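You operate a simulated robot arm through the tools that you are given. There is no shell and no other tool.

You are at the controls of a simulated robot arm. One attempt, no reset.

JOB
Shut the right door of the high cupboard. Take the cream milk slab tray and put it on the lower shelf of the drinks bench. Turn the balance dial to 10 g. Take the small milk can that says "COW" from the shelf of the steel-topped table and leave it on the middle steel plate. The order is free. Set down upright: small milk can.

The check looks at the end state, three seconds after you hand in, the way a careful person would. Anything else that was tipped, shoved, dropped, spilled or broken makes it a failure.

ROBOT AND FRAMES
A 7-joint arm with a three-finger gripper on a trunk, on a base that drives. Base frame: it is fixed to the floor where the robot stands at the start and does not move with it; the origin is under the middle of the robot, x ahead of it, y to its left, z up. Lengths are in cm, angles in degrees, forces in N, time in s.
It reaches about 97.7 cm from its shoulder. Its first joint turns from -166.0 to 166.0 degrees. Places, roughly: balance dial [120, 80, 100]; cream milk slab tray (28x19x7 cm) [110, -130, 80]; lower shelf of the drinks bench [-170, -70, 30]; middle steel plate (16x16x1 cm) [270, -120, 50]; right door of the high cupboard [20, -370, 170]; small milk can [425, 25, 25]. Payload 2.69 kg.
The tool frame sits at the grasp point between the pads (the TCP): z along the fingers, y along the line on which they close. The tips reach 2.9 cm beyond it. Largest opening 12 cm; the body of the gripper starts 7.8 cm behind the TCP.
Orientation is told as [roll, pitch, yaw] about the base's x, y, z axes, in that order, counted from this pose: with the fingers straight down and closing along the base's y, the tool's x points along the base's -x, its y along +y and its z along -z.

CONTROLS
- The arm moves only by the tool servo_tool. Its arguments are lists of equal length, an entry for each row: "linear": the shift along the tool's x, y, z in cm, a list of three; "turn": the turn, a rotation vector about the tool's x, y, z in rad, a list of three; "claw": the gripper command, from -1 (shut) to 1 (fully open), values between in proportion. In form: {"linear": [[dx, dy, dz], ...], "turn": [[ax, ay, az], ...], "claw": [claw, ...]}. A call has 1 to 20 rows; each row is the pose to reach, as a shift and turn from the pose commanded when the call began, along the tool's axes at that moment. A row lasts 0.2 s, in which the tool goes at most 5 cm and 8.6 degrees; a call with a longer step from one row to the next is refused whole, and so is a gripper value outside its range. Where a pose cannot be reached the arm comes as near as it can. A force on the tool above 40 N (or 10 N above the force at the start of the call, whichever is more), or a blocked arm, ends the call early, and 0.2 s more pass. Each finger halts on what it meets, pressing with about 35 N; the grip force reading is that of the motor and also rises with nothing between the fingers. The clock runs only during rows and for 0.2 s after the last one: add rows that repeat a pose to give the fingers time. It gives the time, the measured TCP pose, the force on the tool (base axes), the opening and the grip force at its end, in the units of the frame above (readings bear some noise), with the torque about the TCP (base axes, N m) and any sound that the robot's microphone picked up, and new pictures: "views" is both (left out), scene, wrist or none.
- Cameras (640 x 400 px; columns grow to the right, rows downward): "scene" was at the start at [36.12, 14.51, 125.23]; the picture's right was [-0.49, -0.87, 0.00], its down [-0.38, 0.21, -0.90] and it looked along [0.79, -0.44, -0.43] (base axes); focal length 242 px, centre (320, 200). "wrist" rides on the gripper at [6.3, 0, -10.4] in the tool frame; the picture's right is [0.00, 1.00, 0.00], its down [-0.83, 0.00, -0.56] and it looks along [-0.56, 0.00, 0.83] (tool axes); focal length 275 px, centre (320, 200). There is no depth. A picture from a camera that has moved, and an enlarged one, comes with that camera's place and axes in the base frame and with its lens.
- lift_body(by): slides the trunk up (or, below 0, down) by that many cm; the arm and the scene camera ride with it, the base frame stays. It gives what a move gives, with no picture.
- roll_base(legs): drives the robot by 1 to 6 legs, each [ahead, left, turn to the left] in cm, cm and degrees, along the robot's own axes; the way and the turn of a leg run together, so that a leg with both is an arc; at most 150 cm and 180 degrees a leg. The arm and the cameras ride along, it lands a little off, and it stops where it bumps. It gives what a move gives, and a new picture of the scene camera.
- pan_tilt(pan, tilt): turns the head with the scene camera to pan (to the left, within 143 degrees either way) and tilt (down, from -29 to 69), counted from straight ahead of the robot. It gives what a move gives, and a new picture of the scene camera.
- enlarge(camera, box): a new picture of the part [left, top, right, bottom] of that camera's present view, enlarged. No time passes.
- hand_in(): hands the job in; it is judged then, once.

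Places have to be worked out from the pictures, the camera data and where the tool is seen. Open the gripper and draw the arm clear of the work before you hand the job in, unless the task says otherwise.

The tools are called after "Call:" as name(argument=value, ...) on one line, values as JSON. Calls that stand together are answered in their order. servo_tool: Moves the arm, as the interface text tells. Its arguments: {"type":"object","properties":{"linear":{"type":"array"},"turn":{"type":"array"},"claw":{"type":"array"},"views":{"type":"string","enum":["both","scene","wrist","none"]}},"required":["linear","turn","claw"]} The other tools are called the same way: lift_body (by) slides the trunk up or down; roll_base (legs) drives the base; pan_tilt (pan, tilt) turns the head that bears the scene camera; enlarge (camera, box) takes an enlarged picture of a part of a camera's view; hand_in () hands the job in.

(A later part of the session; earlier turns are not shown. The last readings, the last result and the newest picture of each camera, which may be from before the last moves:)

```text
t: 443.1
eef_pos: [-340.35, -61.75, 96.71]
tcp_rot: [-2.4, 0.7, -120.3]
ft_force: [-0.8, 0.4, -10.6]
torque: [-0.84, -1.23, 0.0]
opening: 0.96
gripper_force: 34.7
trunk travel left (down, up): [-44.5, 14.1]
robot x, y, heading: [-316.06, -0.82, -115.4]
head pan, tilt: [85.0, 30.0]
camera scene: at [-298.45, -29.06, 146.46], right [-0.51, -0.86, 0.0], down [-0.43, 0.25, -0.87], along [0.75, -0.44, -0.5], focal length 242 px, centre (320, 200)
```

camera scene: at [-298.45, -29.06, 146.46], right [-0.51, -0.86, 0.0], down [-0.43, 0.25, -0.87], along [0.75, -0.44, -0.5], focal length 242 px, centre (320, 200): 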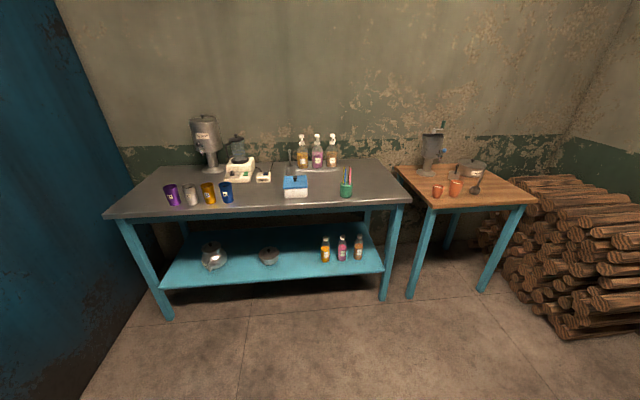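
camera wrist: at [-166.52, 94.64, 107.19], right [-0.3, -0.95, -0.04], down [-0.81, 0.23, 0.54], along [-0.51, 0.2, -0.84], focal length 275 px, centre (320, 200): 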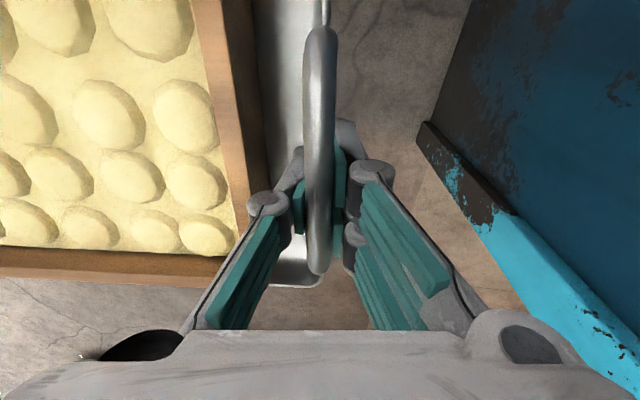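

Clear view: on the lower shelf stand a teapot, a small pot (right edge n≈−138) and bottles (left edge n≈−164), leaving a ~26 cm gap centered at n≈−151; shelf top z≈31. I'll turn left to face the bench.

Call:
roll_base(legs=[[0, 0, 90.4]])

Call:
servo_tool(linear=[[0, 0, 0], [0, 0, 0], [0, 0, 0], [0, 0, 0], [0, 0, 0], [0, 0, 0], [0, 0, 0], [0, 0, 0], [0, 0, 0], [0, 0, 0], [0, 0, 0], [0, 0, 0]], turn=[[0, 0, -0.07], [0, 0, -0.14], [0, 0, -0.21], [0, 0, -0.28], [0, 0, -0.35], [0, 0, -0.42], [0, 0, -0.49], [0, 0, -0.56], [0, 0, -0.63], [0, 0, -0.7], [0, 0, -0.77], [0, 0, -0.84]], claw=[-1, -1, -1, -1, -1, -1, -1, -1, -1, -1, -1, -1], views="scene")

```text
t: 447.3
eef_pos: [-254.72, -24.29, 96.75]
tcp_rot: [-2.4, 0.8, -29.8]
ft_force: [0.2, 0.6, -10.2]
torque: [1.2, -0.81, -0.01]
opening: 1.0
gripper_force: 35.2
trunk travel left (down, up): [-44.5, 14.1]
robot x, y, heading: [-316.35, -0.55, -25.1]
head pan, tilt: [85.0, 30.0]
camera scene: at [-287.59, 17.11, 146.46], right [0.87, -0.5, 0.0], down [-0.25, -0.43, -0.87], along [0.43, 0.75, -0.5], focal length 242 px, centre (320, 200)
```

scene: 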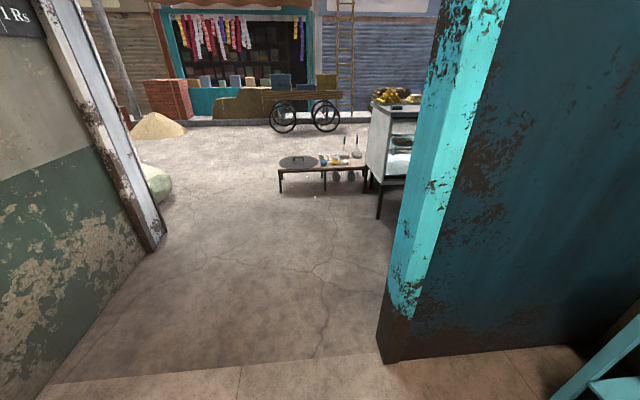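

```text
t: 449.9
eef_pos: [-254.73, -24.34, 96.66]
tcp_rot: [-1.0, 2.4, 18.4]
ft_force: [-0.6, -0.5, -11.2]
torque: [1.43, 0.36, 0.03]
opening: 0.94
gripper_force: 34.8
trunk travel left (down, up): [-44.5, 14.1]
robot x, y, heading: [-315.87, -0.54, -25.0]
head pan, tilt: [85.0, 30.0]
camera scene: at [-287.58, 17.11, 146.46], right [0.87, -0.5, 0.0], down [-0.25, -0.43, -0.87], along [0.43, 0.75, -0.5], focal length 242 px, centre (320, 200)
```

scene: 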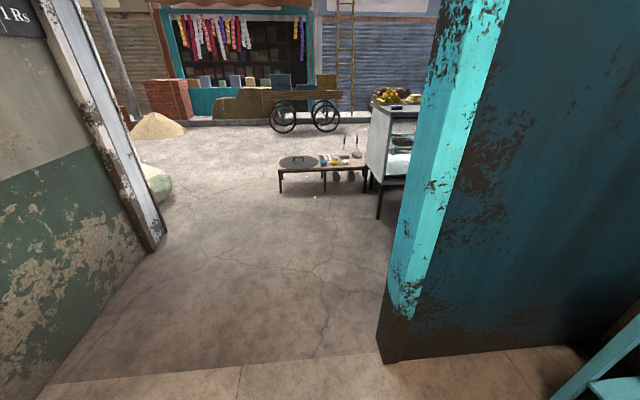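

Tool yaw is halfway (18°). Turning it the remaining 46.6° so the tray points toward the bench.

Call:
servo_tool(linear=[[0, 0, 0], [0, 0, 0], [0, 0, 0], [0, 0, 0], [0, 0, 0], [0, 0, 0], [0, 0, 0], [0, 0, 0], [0, 0, 0], [0, 0, 0], [0, 0, 0], [0, 0, 0]], turn=[[0, 0, -0.068], [0, 0, -0.136], [0, 0, -0.204], [0, 0, -0.272], [0, 0, -0.34], [0, 0, -0.408], [0, 0, -0.476], [0, 0, -0.544], [0, 0, -0.612], [0, 0, -0.68], [0, 0, -0.748], [0, 0, -0.813]], claw=[-1, -1, -1, -1, -1, -1, -1, -1, -1, -1, -1, -1], views="wrist")

Call:
pan_tilt(pan=-8, tilt=30)

```text
t: 452.5
eef_pos: [-254.58, -24.38, 96.74]
tcp_rot: [1.0, 2.5, 65.0]
ft_force: [0.0, 0.1, -11.0]
torque: [0.69, 1.23, -0.01]
opening: 0.95
gripper_force: 34.9
trunk travel left (down, up): [-44.5, 14.1]
robot x, y, heading: [-316.43, -0.48, -25.1]
head pan, tilt: [85.0, 30.0]
camera wrist: at [-257.04, -29.8, 107.34], right [-0.91, 0.42, 0.02], down [0.37, 0.77, 0.52], along [0.21, 0.48, -0.85], focal length 275 px, centre (320, 200)
```

wrist: 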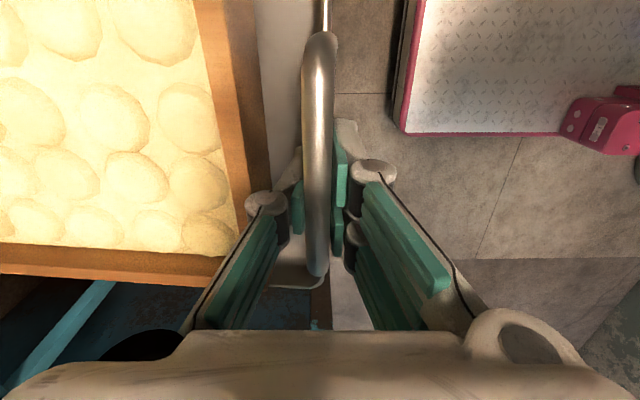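

```text
t: 454.2
eef_pos: [-254.82, -24.35, 96.58]
tcp_rot: [1.0, 2.4, 64.9]
ft_force: [-0.4, -0.7, -10.7]
torque: [0.74, 1.25, -0.02]
opening: 0.96
gripper_force: 35.2
trunk travel left (down, up): [-44.5, 14.1]
robot x, y, heading: [-316.17, -0.79, -25.0]
head pan, tilt: [-8.0, 30.0]
camera scene: at [-284.52, 4.36, 146.45], right [-0.54, -0.84, 0.0], down [-0.42, 0.27, -0.87], along [0.73, -0.47, -0.5], focal length 242 px, centre (320, 200)
```

scene: 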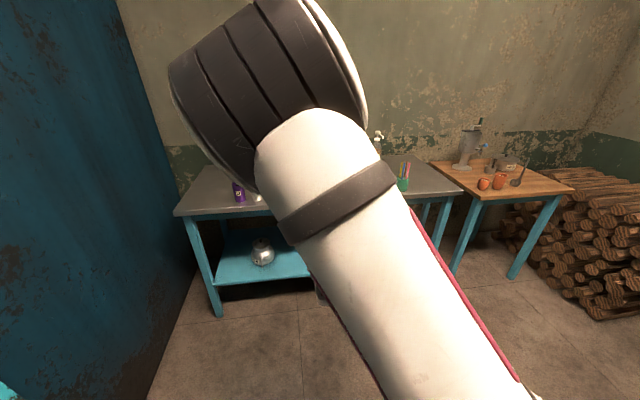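

The tool picked up a ~2.5° tilt from the bump; I'll level it (as it was when the tray was flat), then lower the trunk.

Call:
servo_tool(linear=[[0, 0, 0], [0, 0, 0], [0, 0, 0], [0, 0, 0]], turn=[[0.015, -0.012, 0], [0.03, -0.025, 0], [0.048, -0.039, 0], [0.048, -0.039, 0]], claw=[-1, -1, -1, -1], views="none")

Call:
lift_body(by=-30)

Call:
pan_tilt(pan=-5, tilt=20)

```text
t: 455.2
eef_pos: [-254.63, -24.46, 96.59]
tcp_rot: [-1.8, 0.2, 65.0]
ft_force: [1.1, -0.5, -10.3]
torque: [0.67, 1.26, -0.01]
opening: 0.98
gripper_force: 34.9
trunk travel left (down, up): [-44.5, 14.1]
robot x, y, heading: [-316.29, -0.31, -24.8]
head pan, tilt: [-8.0, 30.0]
```

```text
t: 458.2
eef_pos: [-254.72, -24.41, 66.59]
tcp_rot: [-1.8, 0.0, 64.9]
ft_force: [-0.3, 0.7, -11.4]
torque: [0.7, 1.32, 0.0]
opening: 1.01
gripper_force: 35.1
trunk travel left (down, up): [-14.5, 44.1]
robot x, y, heading: [-316.08, -0.89, -24.9]
head pan, tilt: [-8.0, 30.0]
```

```text
t: 458.9
eef_pos: [-254.63, -24.34, 66.64]
tcp_rot: [-1.7, 0.3, 64.9]
ft_force: [0.1, 0.1, -10.8]
torque: [0.69, 1.29, 0.02]
opening: 0.99
gripper_force: 34.5
trunk travel left (down, up): [-14.5, 44.1]
robot x, y, heading: [-316.21, -0.7, -24.9]
head pan, tilt: [-5.0, 20.0]
camera scene: at [-273.0, -0.53, 118.08], right [-0.5, -0.87, 0.0], down [-0.3, 0.17, -0.94], along [0.81, -0.47, -0.34], focal length 242 px, centre (320, 200)
```

scene: 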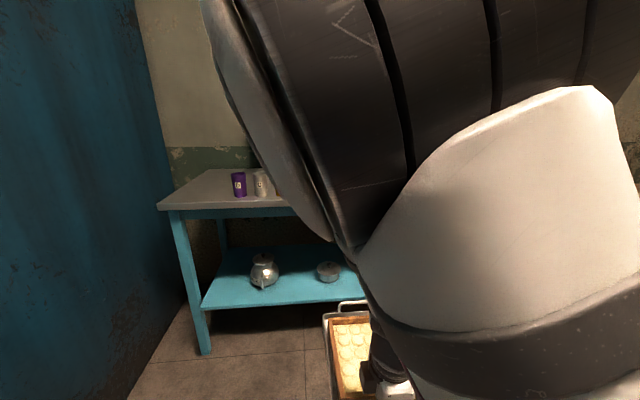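

The tray hangs toward the bench; the elbow hides part of the view. Sliding right 21.5 cm to line the tray up with the gap.

Call:
roll_base(legs=[[0, -21.5, 0]])

Call:
servo_tool(linear=[[0, -3, 1], [0, -6, 2], [0, -9, 3], [0, -12, 4], [0, -15, 5], [0, -18, 6], [0, -20, 7], [0, -20, 7]], turn=[[0, 0, 0], [0, 0, 0], [0, 0, 0], [0, 0, 0], [0, 0, 0], [0, 0, 0], [0, 0, 0], [0, 0, 0]], claw=[-1, -1, -1, -1, -1, -1, -1, -1], views="both")

```text
t: 460.6
eef_pos: [-263.79, -43.87, 66.63]
tcp_rot: [-1.8, 0.3, 65.0]
ft_force: [0.0, 0.0, -11.0]
torque: [0.74, 1.28, -0.01]
opening: 1.03
gripper_force: 34.9
trunk travel left (down, up): [-14.5, 44.1]
robot x, y, heading: [-325.12, -20.29, -24.8]
head pan, tilt: [-5.0, 20.0]
camera scene: at [-282.17, -20.14, 118.08], right [-0.5, -0.87, 0.0], down [-0.3, 0.17, -0.94], along [0.81, -0.47, -0.34], focal length 242 px, centre (320, 200)
```

scene: 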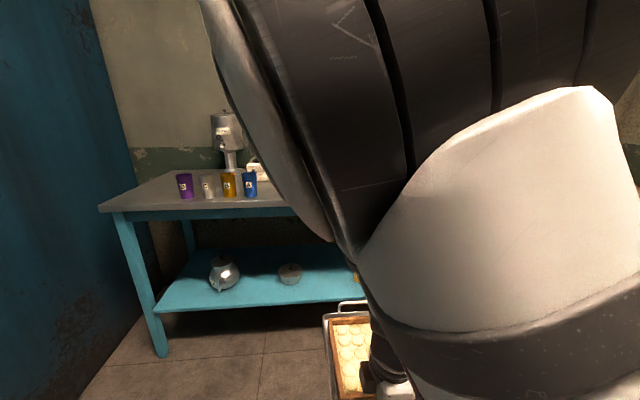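

```text
t: 462.4
eef_pos: [-245.31, -52.42, 60.3]
tcp_rot: [-1.8, 0.1, 65.1]
ft_force: [-0.3, 0.2, -11.6]
torque: [0.7, 1.27, -0.01]
opening: 0.99
gripper_force: 35.1
trunk travel left (down, up): [-14.5, 44.1]
robot x, y, heading: [-325.51, -20.63, -24.9]
head pan, tilt: [-5.0, 20.0]
camera scene: at [-282.16, -20.14, 118.08], right [-0.5, -0.87, 0.0], down [-0.3, 0.17, -0.94], along [0.81, -0.47, -0.34], focal length 242 px, centre (320, 200)
camera wrist: at [-248.4, -58.0, 70.73], right [-0.91, 0.42, -0.03], down [0.33, 0.76, 0.55], along [0.25, 0.49, -0.83], focal length 275 px, centre (320, 200)
```

scene: 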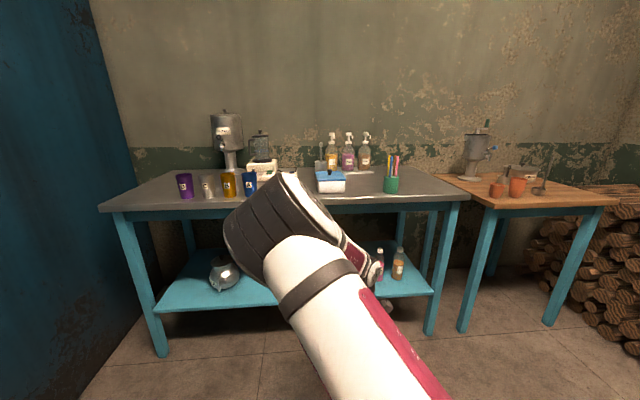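
wrist: 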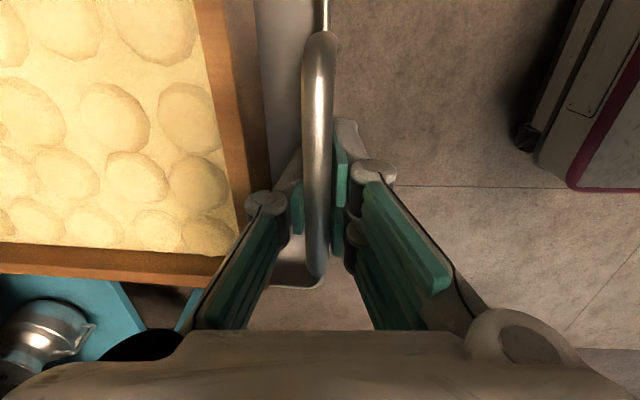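

The gap is n −137 to −164 and the tray's center line is at ≈ −150.7, so it's centered. Lowering the trunk the rest of the way, keeping the tray outside the bench.

Call:
lift_body(by=-14)

Call:
pan_tilt(pan=-20, tilt=20)

```text
t: 464.1
eef_pos: [-245.52, -52.48, 46.25]
tcp_rot: [-1.8, 0.2, 65.1]
ft_force: [-0.8, 0.4, -11.2]
torque: [0.69, 1.25, 0.01]
opening: 0.98
gripper_force: 34.7
trunk travel left (down, up): [-0.5, 58.1]
robot x, y, heading: [-325.02, -20.4, -25.0]
head pan, tilt: [-5.0, 20.0]
```

```text
t: 464.8
eef_pos: [-245.56, -52.28, 46.28]
tcp_rot: [-1.7, 0.2, 65.2]
ft_force: [0.0, 0.5, -9.9]
torque: [0.7, 1.27, 0.03]
opening: 0.98
gripper_force: 35.2
trunk travel left (down, up): [-0.5, 58.1]
robot x, y, heading: [-325.05, -20.65, -24.9]
head pan, tilt: [-20.0, 20.0]
camera scene: at [-283.51, -22.13, 104.13], right [-0.7, -0.71, 0.0], down [-0.24, 0.24, -0.94], along [0.67, -0.66, -0.34], focal length 242 px, centre (320, 200)
```

scene: 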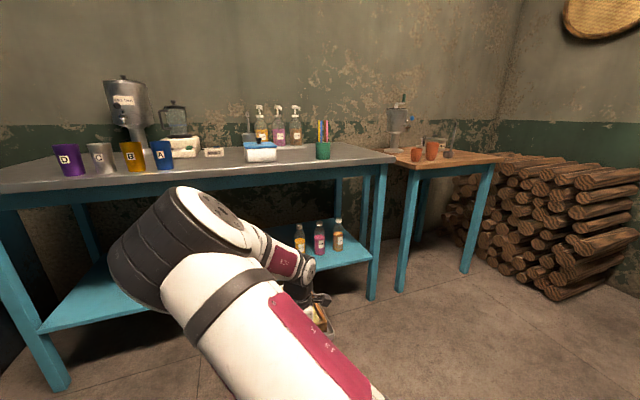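

Bottles' left edge confirmed at n≈−165.5. Lowering the tray to just above shelf height (TCP z≈38.5), still outside the bench.

Call:
servo_tool(linear=[[0, 0, 1.5], [0, 0, 3], [0, 0, 4.5], [0, 0, 6], [0, 0, 7.5], [0, 0, 7.5]], turn=[[0, 0, 0], [0, 0, 0], [0, 0, 0], [0, 0, 0], [0, 0, 0], [0, 0, 0]], claw=[-1, -1, -1, -1, -1, -1], views="both")

Call:
pan_tilt(pan=-35, tilt=30)

Call:
enlarge(camera="scene", box=[100, 120, 340, 300])

```text
t: 466.2
eef_pos: [-245.42, -52.52, 38.8]
tcp_rot: [-1.8, 0.1, 65.1]
ft_force: [0.2, 0.2, -10.7]
torque: [0.71, 1.32, 0.01]
opening: 0.98
gripper_force: 35.6
trunk travel left (down, up): [-0.5, 58.1]
robot x, y, heading: [-325.58, -20.09, -25.0]
head pan, tilt: [-20.0, 20.0]
camera scene: at [-283.51, -22.13, 104.13], right [-0.71, -0.71, 0.0], down [-0.24, 0.24, -0.94], along [0.67, -0.66, -0.34], focal length 242 px, centre (320, 200)
camera wrist: at [-248.32, -58.11, 49.24], right [-0.91, 0.42, -0.03], down [0.33, 0.76, 0.55], along [0.25, 0.49, -0.83], focal length 275 px, centre (320, 200)
```

scene: 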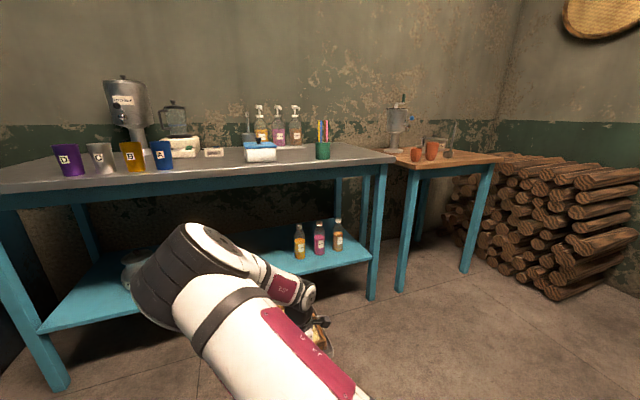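
wrist: 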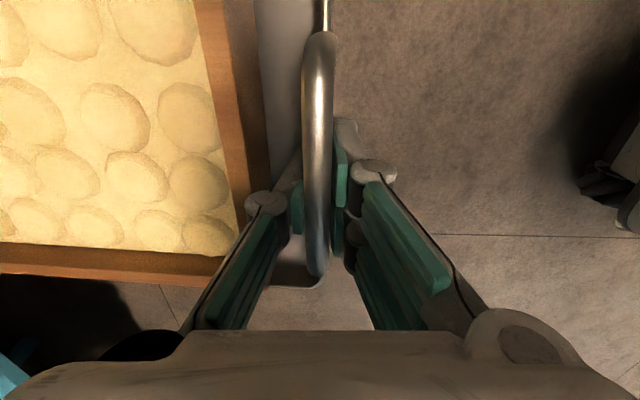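

```text
t: 467.0
eef_pos: [-245.34, -52.55, 38.89]
tcp_rot: [-1.7, 0.0, 65.1]
ft_force: [0.2, -0.2, -10.8]
torque: [0.66, 1.27, -0.01]
opening: 1.0
gripper_force: 34.7
trunk travel left (down, up): [-0.5, 58.1]
robot x, y, heading: [-325.28, -20.05, -24.8]
head pan, tilt: [-35.0, 30.0]
camera scene: at [-285.57, -23.38, 102.52], right [-0.86, -0.5, 0.0], down [-0.25, 0.43, -0.87], along [0.44, -0.75, -0.5], focal length 242 px, centre (320, 200)
```

scene: 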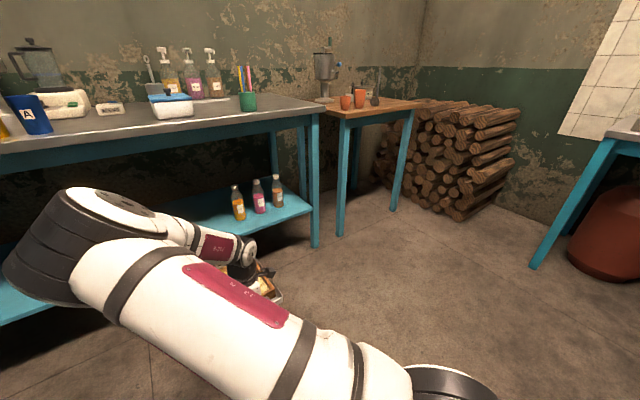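

```text
2.22 times, centred on (220, 210) of scene
camera zoom: at [-285.57, -23.38, 102.52], right [-0.86, -0.5, 0.0], down [-0.25, 0.43, -0.87], along [0.44, -0.75, -0.5], focal length 537 px, centre (542, 178)
```

zoom: 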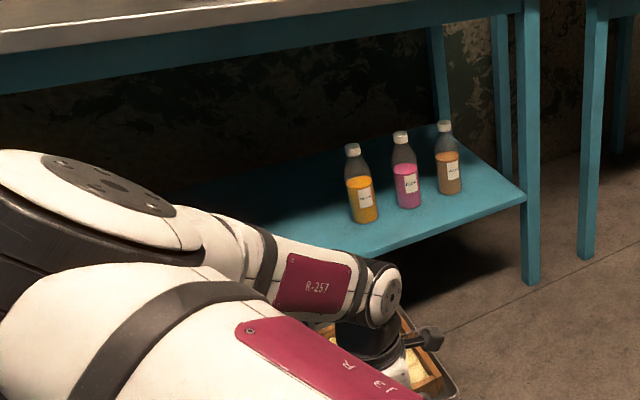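

The elbow sits off to the left, so I'll first stretch the arm 14 cm toward the bench (tray tip stays just short of it) to straighten the arm, then drive forward.

Call:
servo_tool(linear=[[0, -2, 0], [0, -4.5, 0], [0, -7, 0], [0, -9.5, 0], [0, -12, 0], [0, -14, 0], [0, -14, 0]], turn=[[0, 0, 0], [0, 0, 0], [0, 0, 0], [0, 0, 0], [0, 0, 0], [0, 0, 0], [0, 0, 0]], claw=[-1, -1, -1, -1, -1, -1, -1], views="both")

Call:
pan_tilt(pan=5, tilt=30)

```text
t: 468.6
eef_pos: [-232.52, -58.2, 39.2]
tcp_rot: [-1.7, 0.1, 65.1]
ft_force: [-0.5, -0.4, -10.8]
torque: [0.73, 1.28, -0.03]
opening: 1.0
gripper_force: 34.9
trunk travel left (down, up): [-0.5, 58.1]
robot x, y, heading: [-324.95, -20.42, -24.8]
head pan, tilt: [-35.0, 30.0]
camera scene: at [-285.57, -23.38, 102.52], right [-0.86, -0.5, 0.0], down [-0.25, 0.43, -0.87], along [0.43, -0.75, -0.5], focal length 242 px, centre (320, 200)
camera wrist: at [-235.49, -63.88, 49.67], right [-0.91, 0.42, -0.03], down [0.33, 0.76, 0.55], along [0.25, 0.49, -0.83], focal length 275 px, centre (320, 200)
```

scene: 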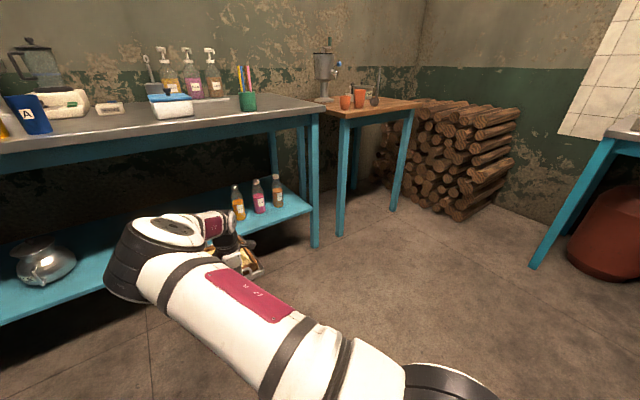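
wrist: 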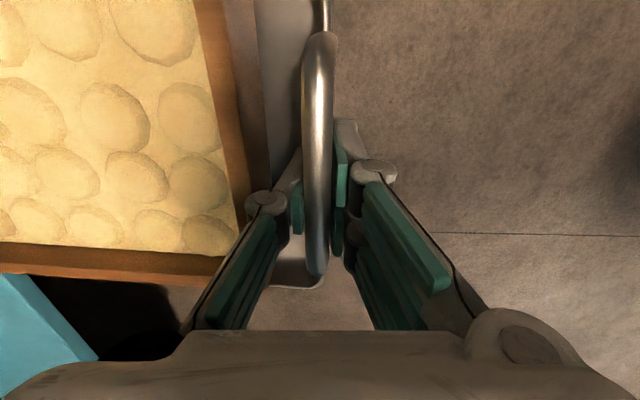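

```text
t: 469.7
eef_pos: [-232.51, -58.27, 39.11]
tcp_rot: [-1.7, 0.3, 65.1]
ft_force: [0.0, -1.0, -10.8]
torque: [0.68, 1.26, -0.03]
opening: 0.99
gripper_force: 34.7
trunk travel left (down, up): [-0.5, 58.1]
robot x, y, heading: [-325.34, -20.3, -24.7]
head pan, tilt: [5.0, 30.0]
camera scene: at [-281.61, -18.64, 102.52], right [-0.34, -0.94, 0.0], down [-0.47, 0.17, -0.87], along [0.81, -0.29, -0.5], focal length 242 px, centre (320, 200)
```

scene: 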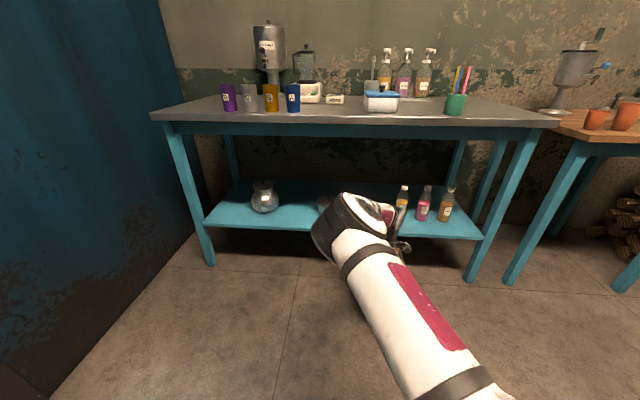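

TCP at e1≈−186, n≈−151, z 39; tray tip just short of the bench. Driving forward 14 cm and checking.

Call:
roll_base(legs=[[14, 0, 0]])

Call:
pan_tilt(pan=-25, tilt=30)

Call:
enlarge(camera="scene", box=[150, 110, 350, 280])

```text
t: 471.0
eef_pos: [-220.04, -64.5, 39.03]
tcp_rot: [-1.7, 0.2, 64.9]
ft_force: [-0.5, -0.9, -10.6]
torque: [0.72, 1.29, 0.02]
opening: 0.98
gripper_force: 34.9
trunk travel left (down, up): [-0.5, 58.1]
robot x, y, heading: [-312.33, -26.17, -24.9]
head pan, tilt: [5.0, 30.0]
camera scene: at [-269.04, -24.62, 102.52], right [-0.34, -0.94, 0.0], down [-0.47, 0.17, -0.87], along [0.81, -0.3, -0.5], focal length 242 px, centre (320, 200)
```

scene: 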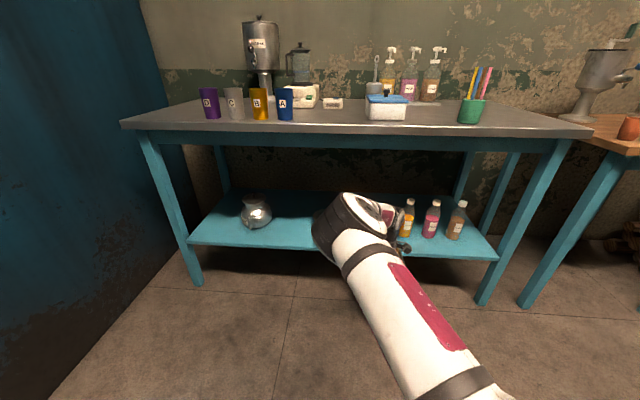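

```text
t: 471.9
eef_pos: [-220.15, -64.29, 39.2]
tcp_rot: [-1.7, 0.2, 65.0]
ft_force: [-0.2, -0.1, -11.1]
torque: [0.7, 1.29, -0.01]
opening: 0.99
gripper_force: 35.1
trunk travel left (down, up): [-0.5, 58.1]
robot x, y, heading: [-312.55, -26.05, -25.1]
head pan, tilt: [-25.0, 30.0]
camera scene: at [-271.73, -28.45, 102.52], right [-0.77, -0.64, 0.0], down [-0.32, 0.38, -0.87], along [0.56, -0.66, -0.5], focal length 242 px, centre (320, 200)
```

scene: 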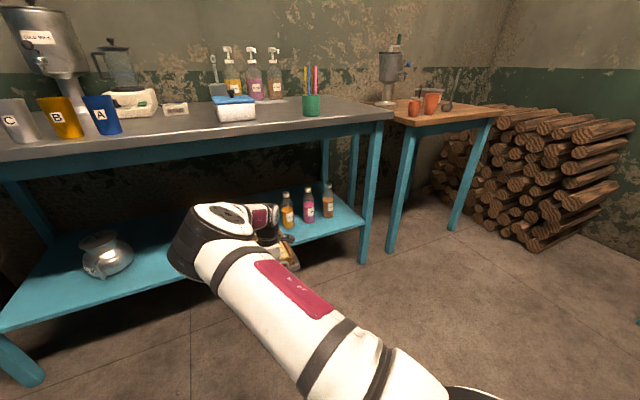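

```text
2.35 times, centred on (250, 195) of scene
camera zoom: at [-271.73, -28.45, 102.52], right [-0.77, -0.64, 0.0], down [-0.32, 0.38, -0.87], along [0.56, -0.66, -0.5], focal length 568 px, centre (485, 212)
```

zoom: 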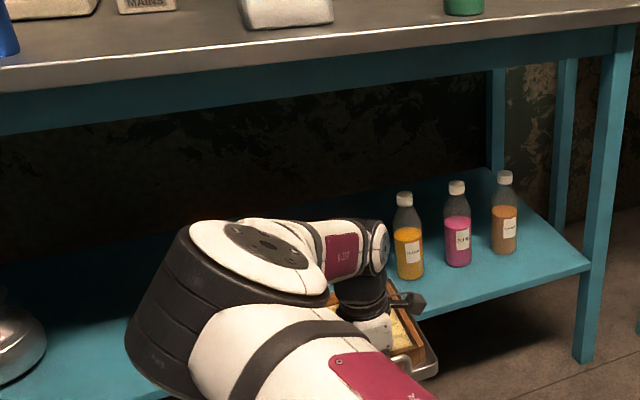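

Tray is entering the gap without touching. Forward another 12 cm.

Call:
roll_base(legs=[[12, 0, 0]])

Call:
pan_tilt(pan=-30, tilt=30)

Call:
enlarge(camera="scene", box=[120, 110, 360, 290])

```text
t: 473.2
eef_pos: [-208.95, -69.74, 39.22]
tcp_rot: [-1.7, 0.2, 64.9]
ft_force: [-0.4, 0.2, -10.4]
torque: [0.67, 1.29, 0.03]
opening: 0.99
gripper_force: 34.6
trunk travel left (down, up): [-0.5, 58.1]
robot x, y, heading: [-301.38, -31.54, -25.1]
head pan, tilt: [-25.0, 30.0]
camera scene: at [-260.55, -33.76, 102.52], right [-0.77, -0.64, 0.0], down [-0.32, 0.38, -0.87], along [0.55, -0.66, -0.5], focal length 242 px, centre (320, 200)
```

scene: 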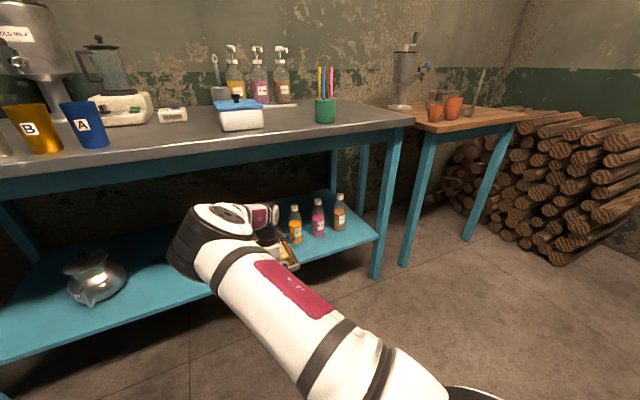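

```text
t: 473.8
eef_pos: [-209.07, -69.83, 39.24]
tcp_rot: [-1.5, 0.2, 64.8]
ft_force: [-0.6, 0.3, -10.6]
torque: [0.71, 1.3, 0.02]
opening: 0.95
gripper_force: 34.9
trunk travel left (down, up): [-0.5, 58.1]
robot x, y, heading: [-301.58, -31.25, -25.1]
head pan, tilt: [-30.0, 30.0]
camera scene: at [-261.17, -34.24, 102.52], right [-0.82, -0.57, 0.0], down [-0.29, 0.41, -0.87], along [0.49, -0.71, -0.5], focal length 242 px, centre (320, 200)
```

scene: 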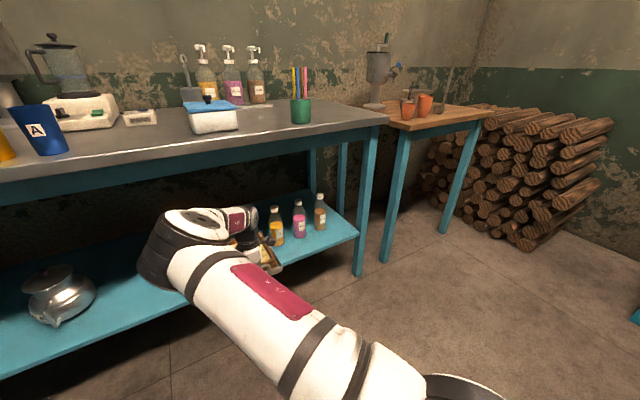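

```text
2.22 times, centred on (240, 200) of scene
camera zoom: at [-261.17, -34.24, 102.52], right [-0.82, -0.57, 0.0], down [-0.29, 0.41, -0.87], along [0.49, -0.71, -0.5], focal length 537 px, centre (498, 200)
```

zoom: 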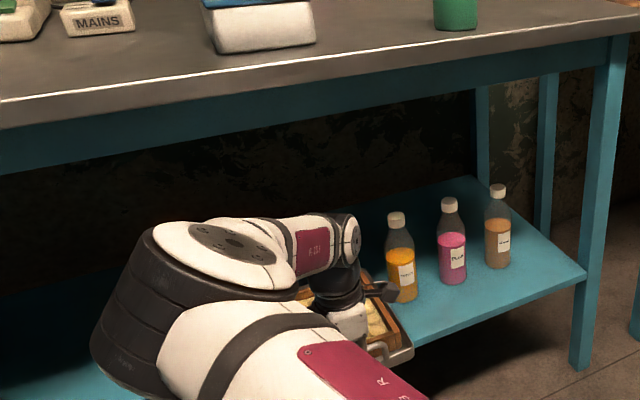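

Still clear: the tray's right edge is ~3 cm from the first bottle. Advancing the last 9 cm.

Call:
roll_base(legs=[[9, 0, 0]])

Call:
enlarge(camera="scene", box=[120, 110, 360, 290])

Call:
enlarge(camera="wrist", box=[0, 0, 640, 400])

```text
t: 474.9
eef_pos: [-201.03, -73.6, 39.18]
tcp_rot: [-1.7, 0.1, 64.9]
ft_force: [-0.3, 0.2, -10.6]
torque: [0.7, 1.24, -0.01]
opening: 0.96
gripper_force: 34.8
trunk travel left (down, up): [-0.5, 58.1]
robot x, y, heading: [-293.9, -35.09, -25.0]
head pan, tilt: [-30.0, 30.0]
camera scene: at [-253.21, -37.96, 102.52], right [-0.82, -0.57, 0.0], down [-0.29, 0.41, -0.87], along [0.5, -0.71, -0.5], focal length 242 px, centre (320, 200)
```

scene: 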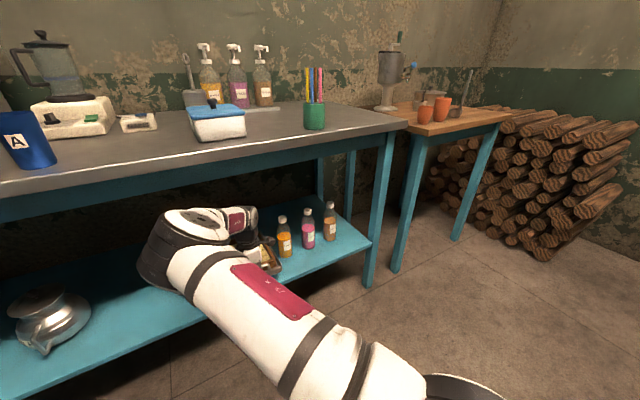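

```text
2.22 times, centred on (240, 200) of scene
camera zoom: at [-253.21, -37.96, 102.52], right [-0.82, -0.57, 0.0], down [-0.29, 0.41, -0.87], along [0.5, -0.71, -0.5], focal length 537 px, centre (498, 200)
```

zoom: 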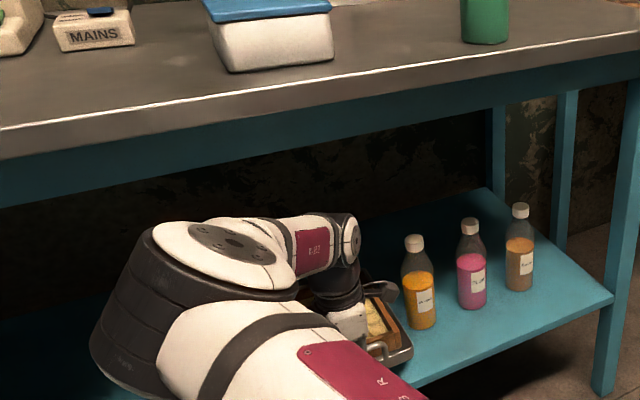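

```text
1.00 times, centred on (320, 200) of wrist (not enlarged: the box is as wide or as high as the picture)
camera zoom: at [-204.01, -79.08, 49.63], right [-0.91, 0.42, -0.03], down [0.34, 0.76, 0.55], along [0.26, 0.49, -0.83], focal length 275 px, centre (320, 200)
```

zoom: 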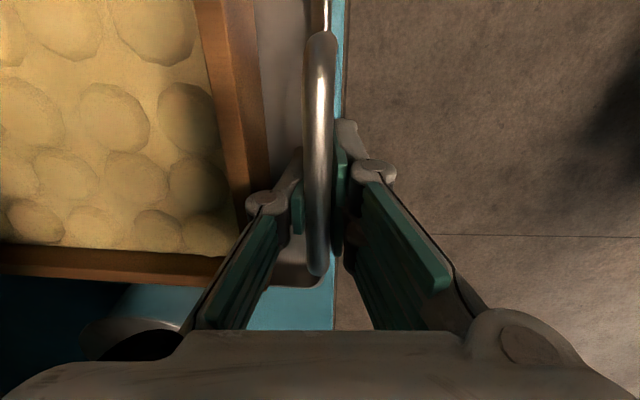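

The tray's end is ~1.5 cm inside the shelf edge and clear of the pot. Lowering gently onto the shelf.

Call:
servo_tool(linear=[[0, 0, 0.5], [0, 0, 1.0], [0, 0, 1.5], [0, 0, 2.0], [0, 0, 2.0]], turn=[[0, 0, 0], [0, 0, 0], [0, 0, 0], [0, 0, 0], [0, 0, 0]], claw=[-1, -1, -1, -1, -1], views="none")

Call:
servo_tool(linear=[[0, 0, 0.4], [0, 0, 0.8], [0, 0, 0.8]], turn=[[0, 0, 0], [0, 0, 0], [0, 0, 0]], claw=[-1, -1, -1], views="none")

```text
t: 476.1
eef_pos: [-200.95, -73.52, 37.14]
tcp_rot: [-1.7, 0.1, 64.8]
ft_force: [-1.0, 0.4, -10.1]
torque: [0.71, 1.22, 0.01]
opening: 0.93
gripper_force: 35.1
trunk travel left (down, up): [-0.5, 58.1]
robot x, y, heading: [-293.34, -35.05, -25.2]
head pan, tilt: [-30.0, 30.0]
```

```text
t: 476.9
eef_pos: [-200.97, -73.48, 36.2]
tcp_rot: [-1.7, 0.2, 64.8]
ft_force: [-0.3, -0.2, -11.4]
torque: [0.7, 1.25, 0.01]
opening: 0.93
gripper_force: 35.3
trunk travel left (down, up): [-0.5, 58.1]
robot x, y, heading: [-293.74, -35.54, -24.9]
head pan, tilt: [-30.0, 30.0]
```

Still fully carried at z 36.2; continuing in small steps.

Call:
servo_tool(linear=[[0, 0, 0.3], [0, 0, 0.6], [0, 0, 0.6]], turn=[[0, 0, 0], [0, 0, 0], [0, 0, 0]], claw=[-1, -1, -1], views="none")

Call:
servo_tool(linear=[[0, 0, 0.25], [0, 0, 0.5], [0, 0, 0.5]], turn=[[0, 0, 0], [0, 0, 0], [0, 0, 0]], claw=[-1, -1, -1], views="none")

Call:
servo_tool(linear=[[0, 0, 0.25], [0, 0, 0.5], [0, 0, 0.5]], turn=[[0, 0, 0], [0, 0, 0], [0, 0, 0]], claw=[-1, -1, -1], views="none")

```text
t: 477.7
eef_pos: [-200.95, -73.59, 35.72]
tcp_rot: [-1.7, 0.1, 64.8]
ft_force: [-0.2, -0.5, -8.3]
torque: [0.13, 0.75, 0.0]
opening: 0.86
gripper_force: 34.9
trunk travel left (down, up): [-0.5, 58.1]
robot x, y, heading: [-293.41, -35.18, -25.3]
head pan, tilt: [-30.0, 30.0]
```

```text
t: 478.5
eef_pos: [-200.94, -73.51, 35.4]
tcp_rot: [-1.7, 0.2, 64.9]
ft_force: [-1.6, 0.6, -5.2]
torque: [-0.64, -0.01, -0.03]
opening: 0.89
gripper_force: 35.2
trunk travel left (down, up): [-0.5, 58.1]
robot x, y, heading: [-293.63, -35.41, -24.9]
head pan, tilt: [-30.0, 30.0]
```

```text
t: 479.3
eef_pos: [-200.92, -73.59, 34.94]
tcp_rot: [-1.6, 0.1, 64.8]
ft_force: [-4.5, 3.8, 5.5]
torque: [-0.76, 0.22, -0.17]
opening: 0.86
gripper_force: 35.0
trunk travel left (down, up): [-0.5, 58.1]
robot x, y, heading: [-293.61, -35.55, -25.2]
head pan, tilt: [-30.0, 30.0]
```

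The tray now rests on the shelf. I'll release the handle a little (2.4 cm) and check.

Call:
servo_tool(linear=[[0, 0, -0.2], [0, 0, -0.2], [0, 0, -0.2], [0, 0, -0.2]], turn=[[0, 0, 0], [0, 0, 0], [0, 0, 0], [0, 0, 0]], claw=[-0.8, -0.6, -0.6, -0.6], views="both")

```text
t: 480.3
eef_pos: [-201.0, -73.51, 34.98]
tcp_rot: [-1.8, 0.2, 64.8]
ft_force: [0.3, 0.4, -0.2]
torque: [-0.01, 0.03, -0.03]
opening: 2.42
gripper_force: 0.1
trunk travel left (down, up): [-0.5, 58.1]
robot x, y, heading: [-293.49, -35.12, -25.2]
head pan, tilt: [-30.0, 30.0]
camera scene: at [-253.24, -37.94, 102.53], right [-0.82, -0.57, 0.0], down [-0.29, 0.41, -0.87], along [0.5, -0.71, -0.5], focal length 242 px, centre (320, 200)
camera wrist: at [-203.88, -79.15, 45.51], right [-0.91, 0.42, -0.03], down [0.34, 0.76, 0.55], along [0.26, 0.49, -0.83], focal length 275 px, centre (320, 200)
```

scene: 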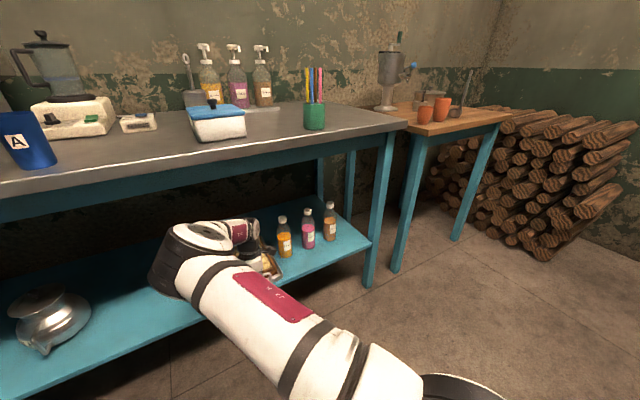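
wrist: 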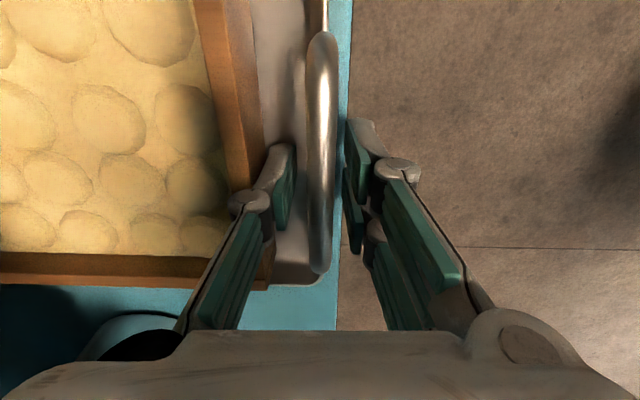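

Released; the tray sits flat just inside the shelf edge. I'll raise 3 cm (below the bench apron), then slide sideways past the handle's end before withdrawing.

Call:
servo_tool(linear=[[0, 0, -1.5], [0, 0, -3.0], [0, 0, -3.0]], turn=[[0, 0, 0], [0, 0, 0], [0, 0, 0]], claw=[-0.6, -0.6, -0.6], views="wrist")

```text
t: 481.1
eef_pos: [-200.91, -73.58, 38.14]
tcp_rot: [-1.6, 0.3, 64.8]
ft_force: [0.6, 0.4, -1.4]
torque: [0.0, 0.0, 0.05]
opening: 2.39
gripper_force: 0.0
trunk travel left (down, up): [-0.5, 58.1]
robot x, y, heading: [-293.51, -35.33, -25.1]
head pan, tilt: [-30.0, 30.0]
camera wrist: at [-203.93, -79.11, 48.5], right [-0.91, 0.42, -0.03], down [0.34, 0.76, 0.55], along [0.26, 0.49, -0.83], focal length 275 px, centre (320, 200)
```

wrist: 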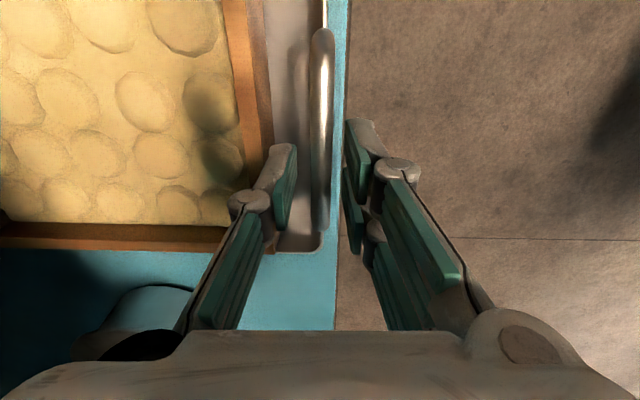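

Sliding 7 cm toward +n so the inner finger clears the end of the handle.

Call:
servo_tool(linear=[[-1.5, 0, 0], [-3, 0, 0], [-4.5, 0, 0], [-6, 0, 0], [-7, 0, 0], [-7, 0, 0]], turn=[[0, 0, 0], [0, 0, 0], [0, 0, 0], [0, 0, 0], [0, 0, 0], [0, 0, 0]], claw=[-0.6, -0.6, -0.6, -0.6, -0.6, -0.6], views="both")

```text
t: 482.5
eef_pos: [-197.84, -67.21, 38.02]
tcp_rot: [-1.6, 0.2, 64.8]
ft_force: [0.2, -0.2, -0.4]
torque: [0.01, -0.02, 0.02]
opening: 2.4
gripper_force: 0.0
trunk travel left (down, up): [-0.5, 58.1]
robot x, y, heading: [-292.99, -34.84, -24.9]
head pan, tilt: [-30.0, 30.0]
camera scene: at [-253.24, -37.94, 102.53], right [-0.82, -0.57, 0.0], down [-0.29, 0.41, -0.87], along [0.5, -0.71, -0.5], focal length 242 px, centre (320, 200)
camera wrist: at [-200.94, -72.7, 48.48], right [-0.91, 0.42, -0.03], down [0.34, 0.76, 0.55], along [0.26, 0.49, -0.83], focal length 275 px, centre (320, 200)
```

scene: 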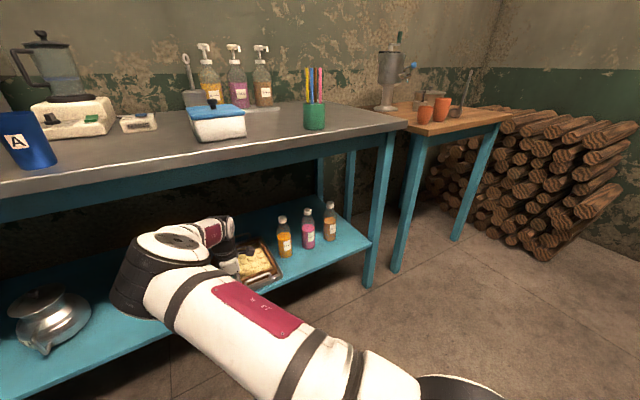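
wrist: 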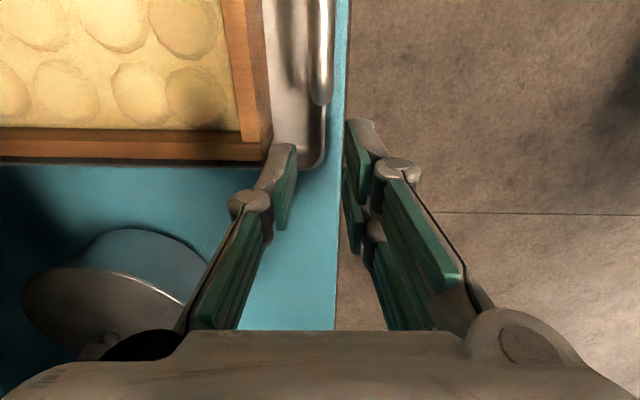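

Past the handle's end now. Withdrawing straight out toward the robot.

Call:
servo_tool(linear=[[0, 2, 0], [0, 4.5, 0], [0, 7.5, 0], [0, 11, 0], [0, 14.5, 0], [0, 18, 0]], turn=[[0, 0, 0], [0, 0, 0], [0, 0, 0], [0, 0, 0], [0, 0, 0], [0, 0, 0]], claw=[-0.6, -0.6, -0.6, -0.6, -0.6, -0.6], views="both")

Call:
roll_base(legs=[[-30, 0, 0]])

```text
t: 483.9
eef_pos: [-214.22, -59.42, 37.39]
tcp_rot: [-1.6, 0.2, 64.7]
ft_force: [0.0, -0.2, -0.1]
torque: [0.02, 0.0, -0.02]
opening: 2.41
gripper_force: 0.0
trunk travel left (down, up): [-0.5, 58.1]
robot x, y, heading: [-293.13, -35.22, -24.9]
head pan, tilt: [-30.0, 30.0]
camera scene: at [-253.24, -37.95, 102.53], right [-0.82, -0.57, 0.0], down [-0.29, 0.41, -0.87], along [0.5, -0.71, -0.5], focal length 242 px, centre (320, 200)
camera wrist: at [-217.23, -65.01, 47.92], right [-0.91, 0.42, -0.03], down [0.34, 0.76, 0.55], along [0.26, 0.49, -0.83], focal length 275 px, centre (320, 200)
```

scene: 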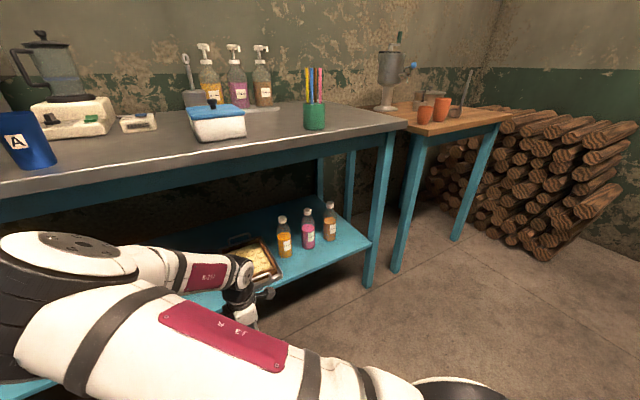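
wrist: 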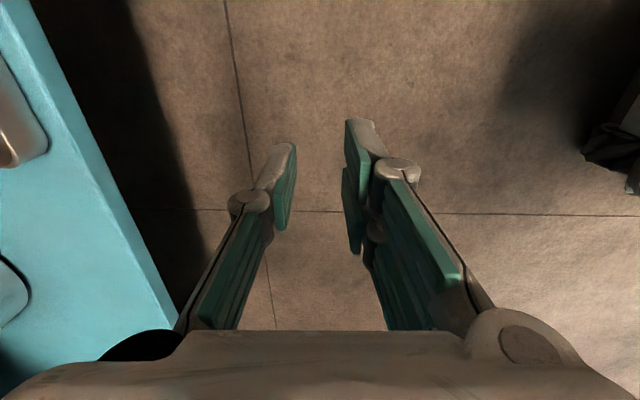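

```text
t: 486.0
eef_pos: [-241.47, -46.7, 37.5]
tcp_rot: [-1.7, 0.2, 64.7]
ft_force: [-0.2, 0.2, -0.1]
torque: [0.02, -0.03, 0.06]
opening: 2.4
gripper_force: 0.0
trunk travel left (down, up): [-0.5, 58.1]
robot x, y, heading: [-320.51, -22.75, -24.9]
head pan, tilt: [-30.0, 30.0]
camera scene: at [-280.41, -25.22, 102.54], right [-0.82, -0.57, 0.0], down [-0.29, 0.41, -0.87], along [0.49, -0.71, -0.5], focal length 242 px, centre (320, 200)
```

scene: 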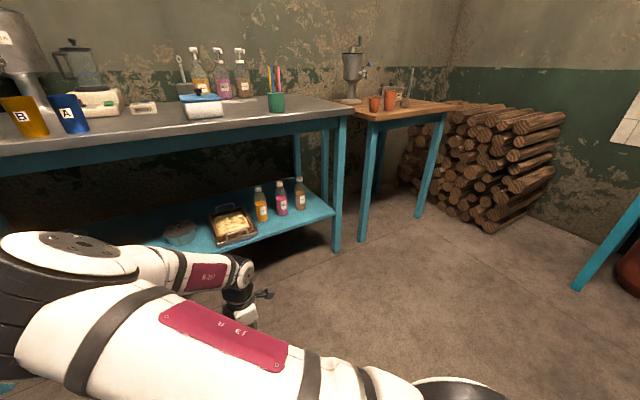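

The arm is clear and the tray sits on the shelf between the pot and the bottles. Enlarging to check it.

Call:
enlarge(camera="scene", box=[140, 160, 340, 270])

Call:
pan_tilt(pan=5, tilt=25)

```text
3.20 times, centred on (240, 215) of scene
camera zoom: at [-280.41, -25.22, 102.54], right [-0.82, -0.57, 0.0], down [-0.29, 0.41, -0.87], along [0.49, -0.71, -0.5], focal length 773 px, centre (576, 152)
```

zoom: 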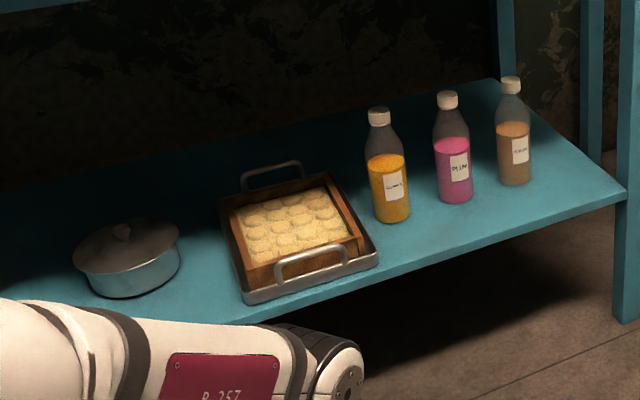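

```text
t: 487.0
eef_pos: [-241.32, -46.85, 37.38]
tcp_rot: [-1.7, 0.2, 64.8]
ft_force: [0.7, -0.4, -0.8]
torque: [0.01, 0.02, 0.0]
opening: 2.39
gripper_force: 0.0
trunk travel left (down, up): [-0.5, 58.1]
robot x, y, heading: [-320.55, -22.4, -24.9]
head pan, tilt: [5.0, 25.0]
camera scene: at [-276.93, -20.98, 103.33], right [-0.34, -0.94, 0.0], down [-0.4, 0.15, -0.91], along [0.85, -0.31, -0.42], focal length 242 px, centre (320, 200)
```

scene: 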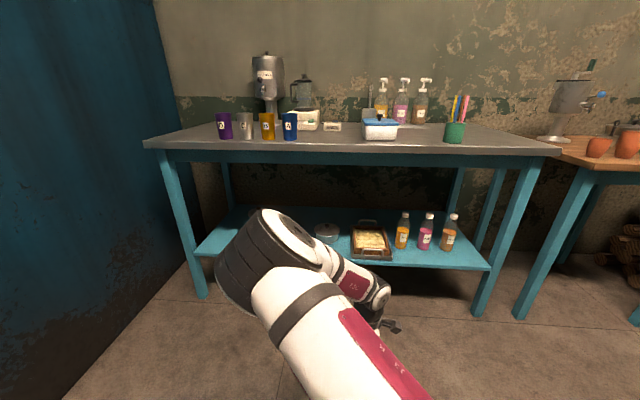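

The tray rests fully on the lower shelf, nothing around it disturbed. I'll open the gripper, raise the arm and back away before handing in.

Call:
servo_tool(linear=[[0, 2, -3], [0, 4, -6], [0, 6, -9], [0, 8, -12], [0, 10, -15], [0, 12, -18], [0, 12, -18]], turn=[[0, 0, 0], [0, 0, 0], [0, 0, 0], [0, 0, 0], [0, 0, 0], [0, 0, 0], [0, 0, 0]], claw=[-0.2, 0.2, 0.6, 1, 1, 1, 1], views="scene")

Call:
roll_base(legs=[[-15, 0, 0]])

```text
t: 488.6
eef_pos: [-252.94, -41.45, 55.24]
tcp_rot: [-1.7, 0.2, 64.8]
ft_force: [-0.4, 0.5, 0.4]
torque: [0.02, -0.01, 0.02]
opening: 12.0
gripper_force: 0.0
trunk travel left (down, up): [-0.5, 58.1]
robot x, y, heading: [-320.53, -22.51, -25.1]
head pan, tilt: [5.0, 25.0]
camera scene: at [-276.93, -20.97, 103.33], right [-0.34, -0.94, 0.0], down [-0.4, 0.15, -0.91], along [0.85, -0.31, -0.42], focal length 242 px, centre (320, 200)
```

scene: 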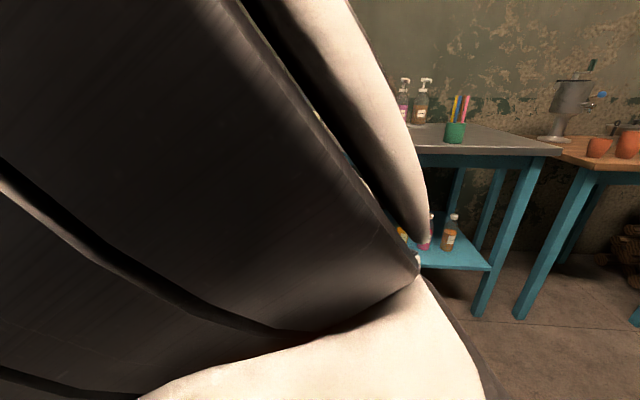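

```text
t: 489.9
eef_pos: [-266.38, -35.01, 55.18]
tcp_rot: [-1.7, 0.2, 64.7]
ft_force: [-0.1, 0.3, -0.4]
torque: [0.04, -0.02, 0.01]
opening: 11.99
gripper_force: 0.1
trunk travel left (down, up): [-0.5, 58.1]
robot x, y, heading: [-334.33, -15.95, -25.1]
head pan, tilt: [5.0, 25.0]
camera scene: at [-290.54, -14.6, 103.33], right [-0.34, -0.94, 0.0], down [-0.4, 0.15, -0.91], along [0.85, -0.31, -0.42], focal length 242 px, centre (320, 200)
```

scene: 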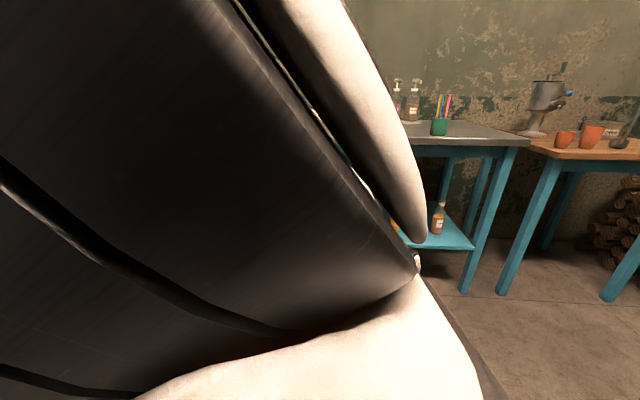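

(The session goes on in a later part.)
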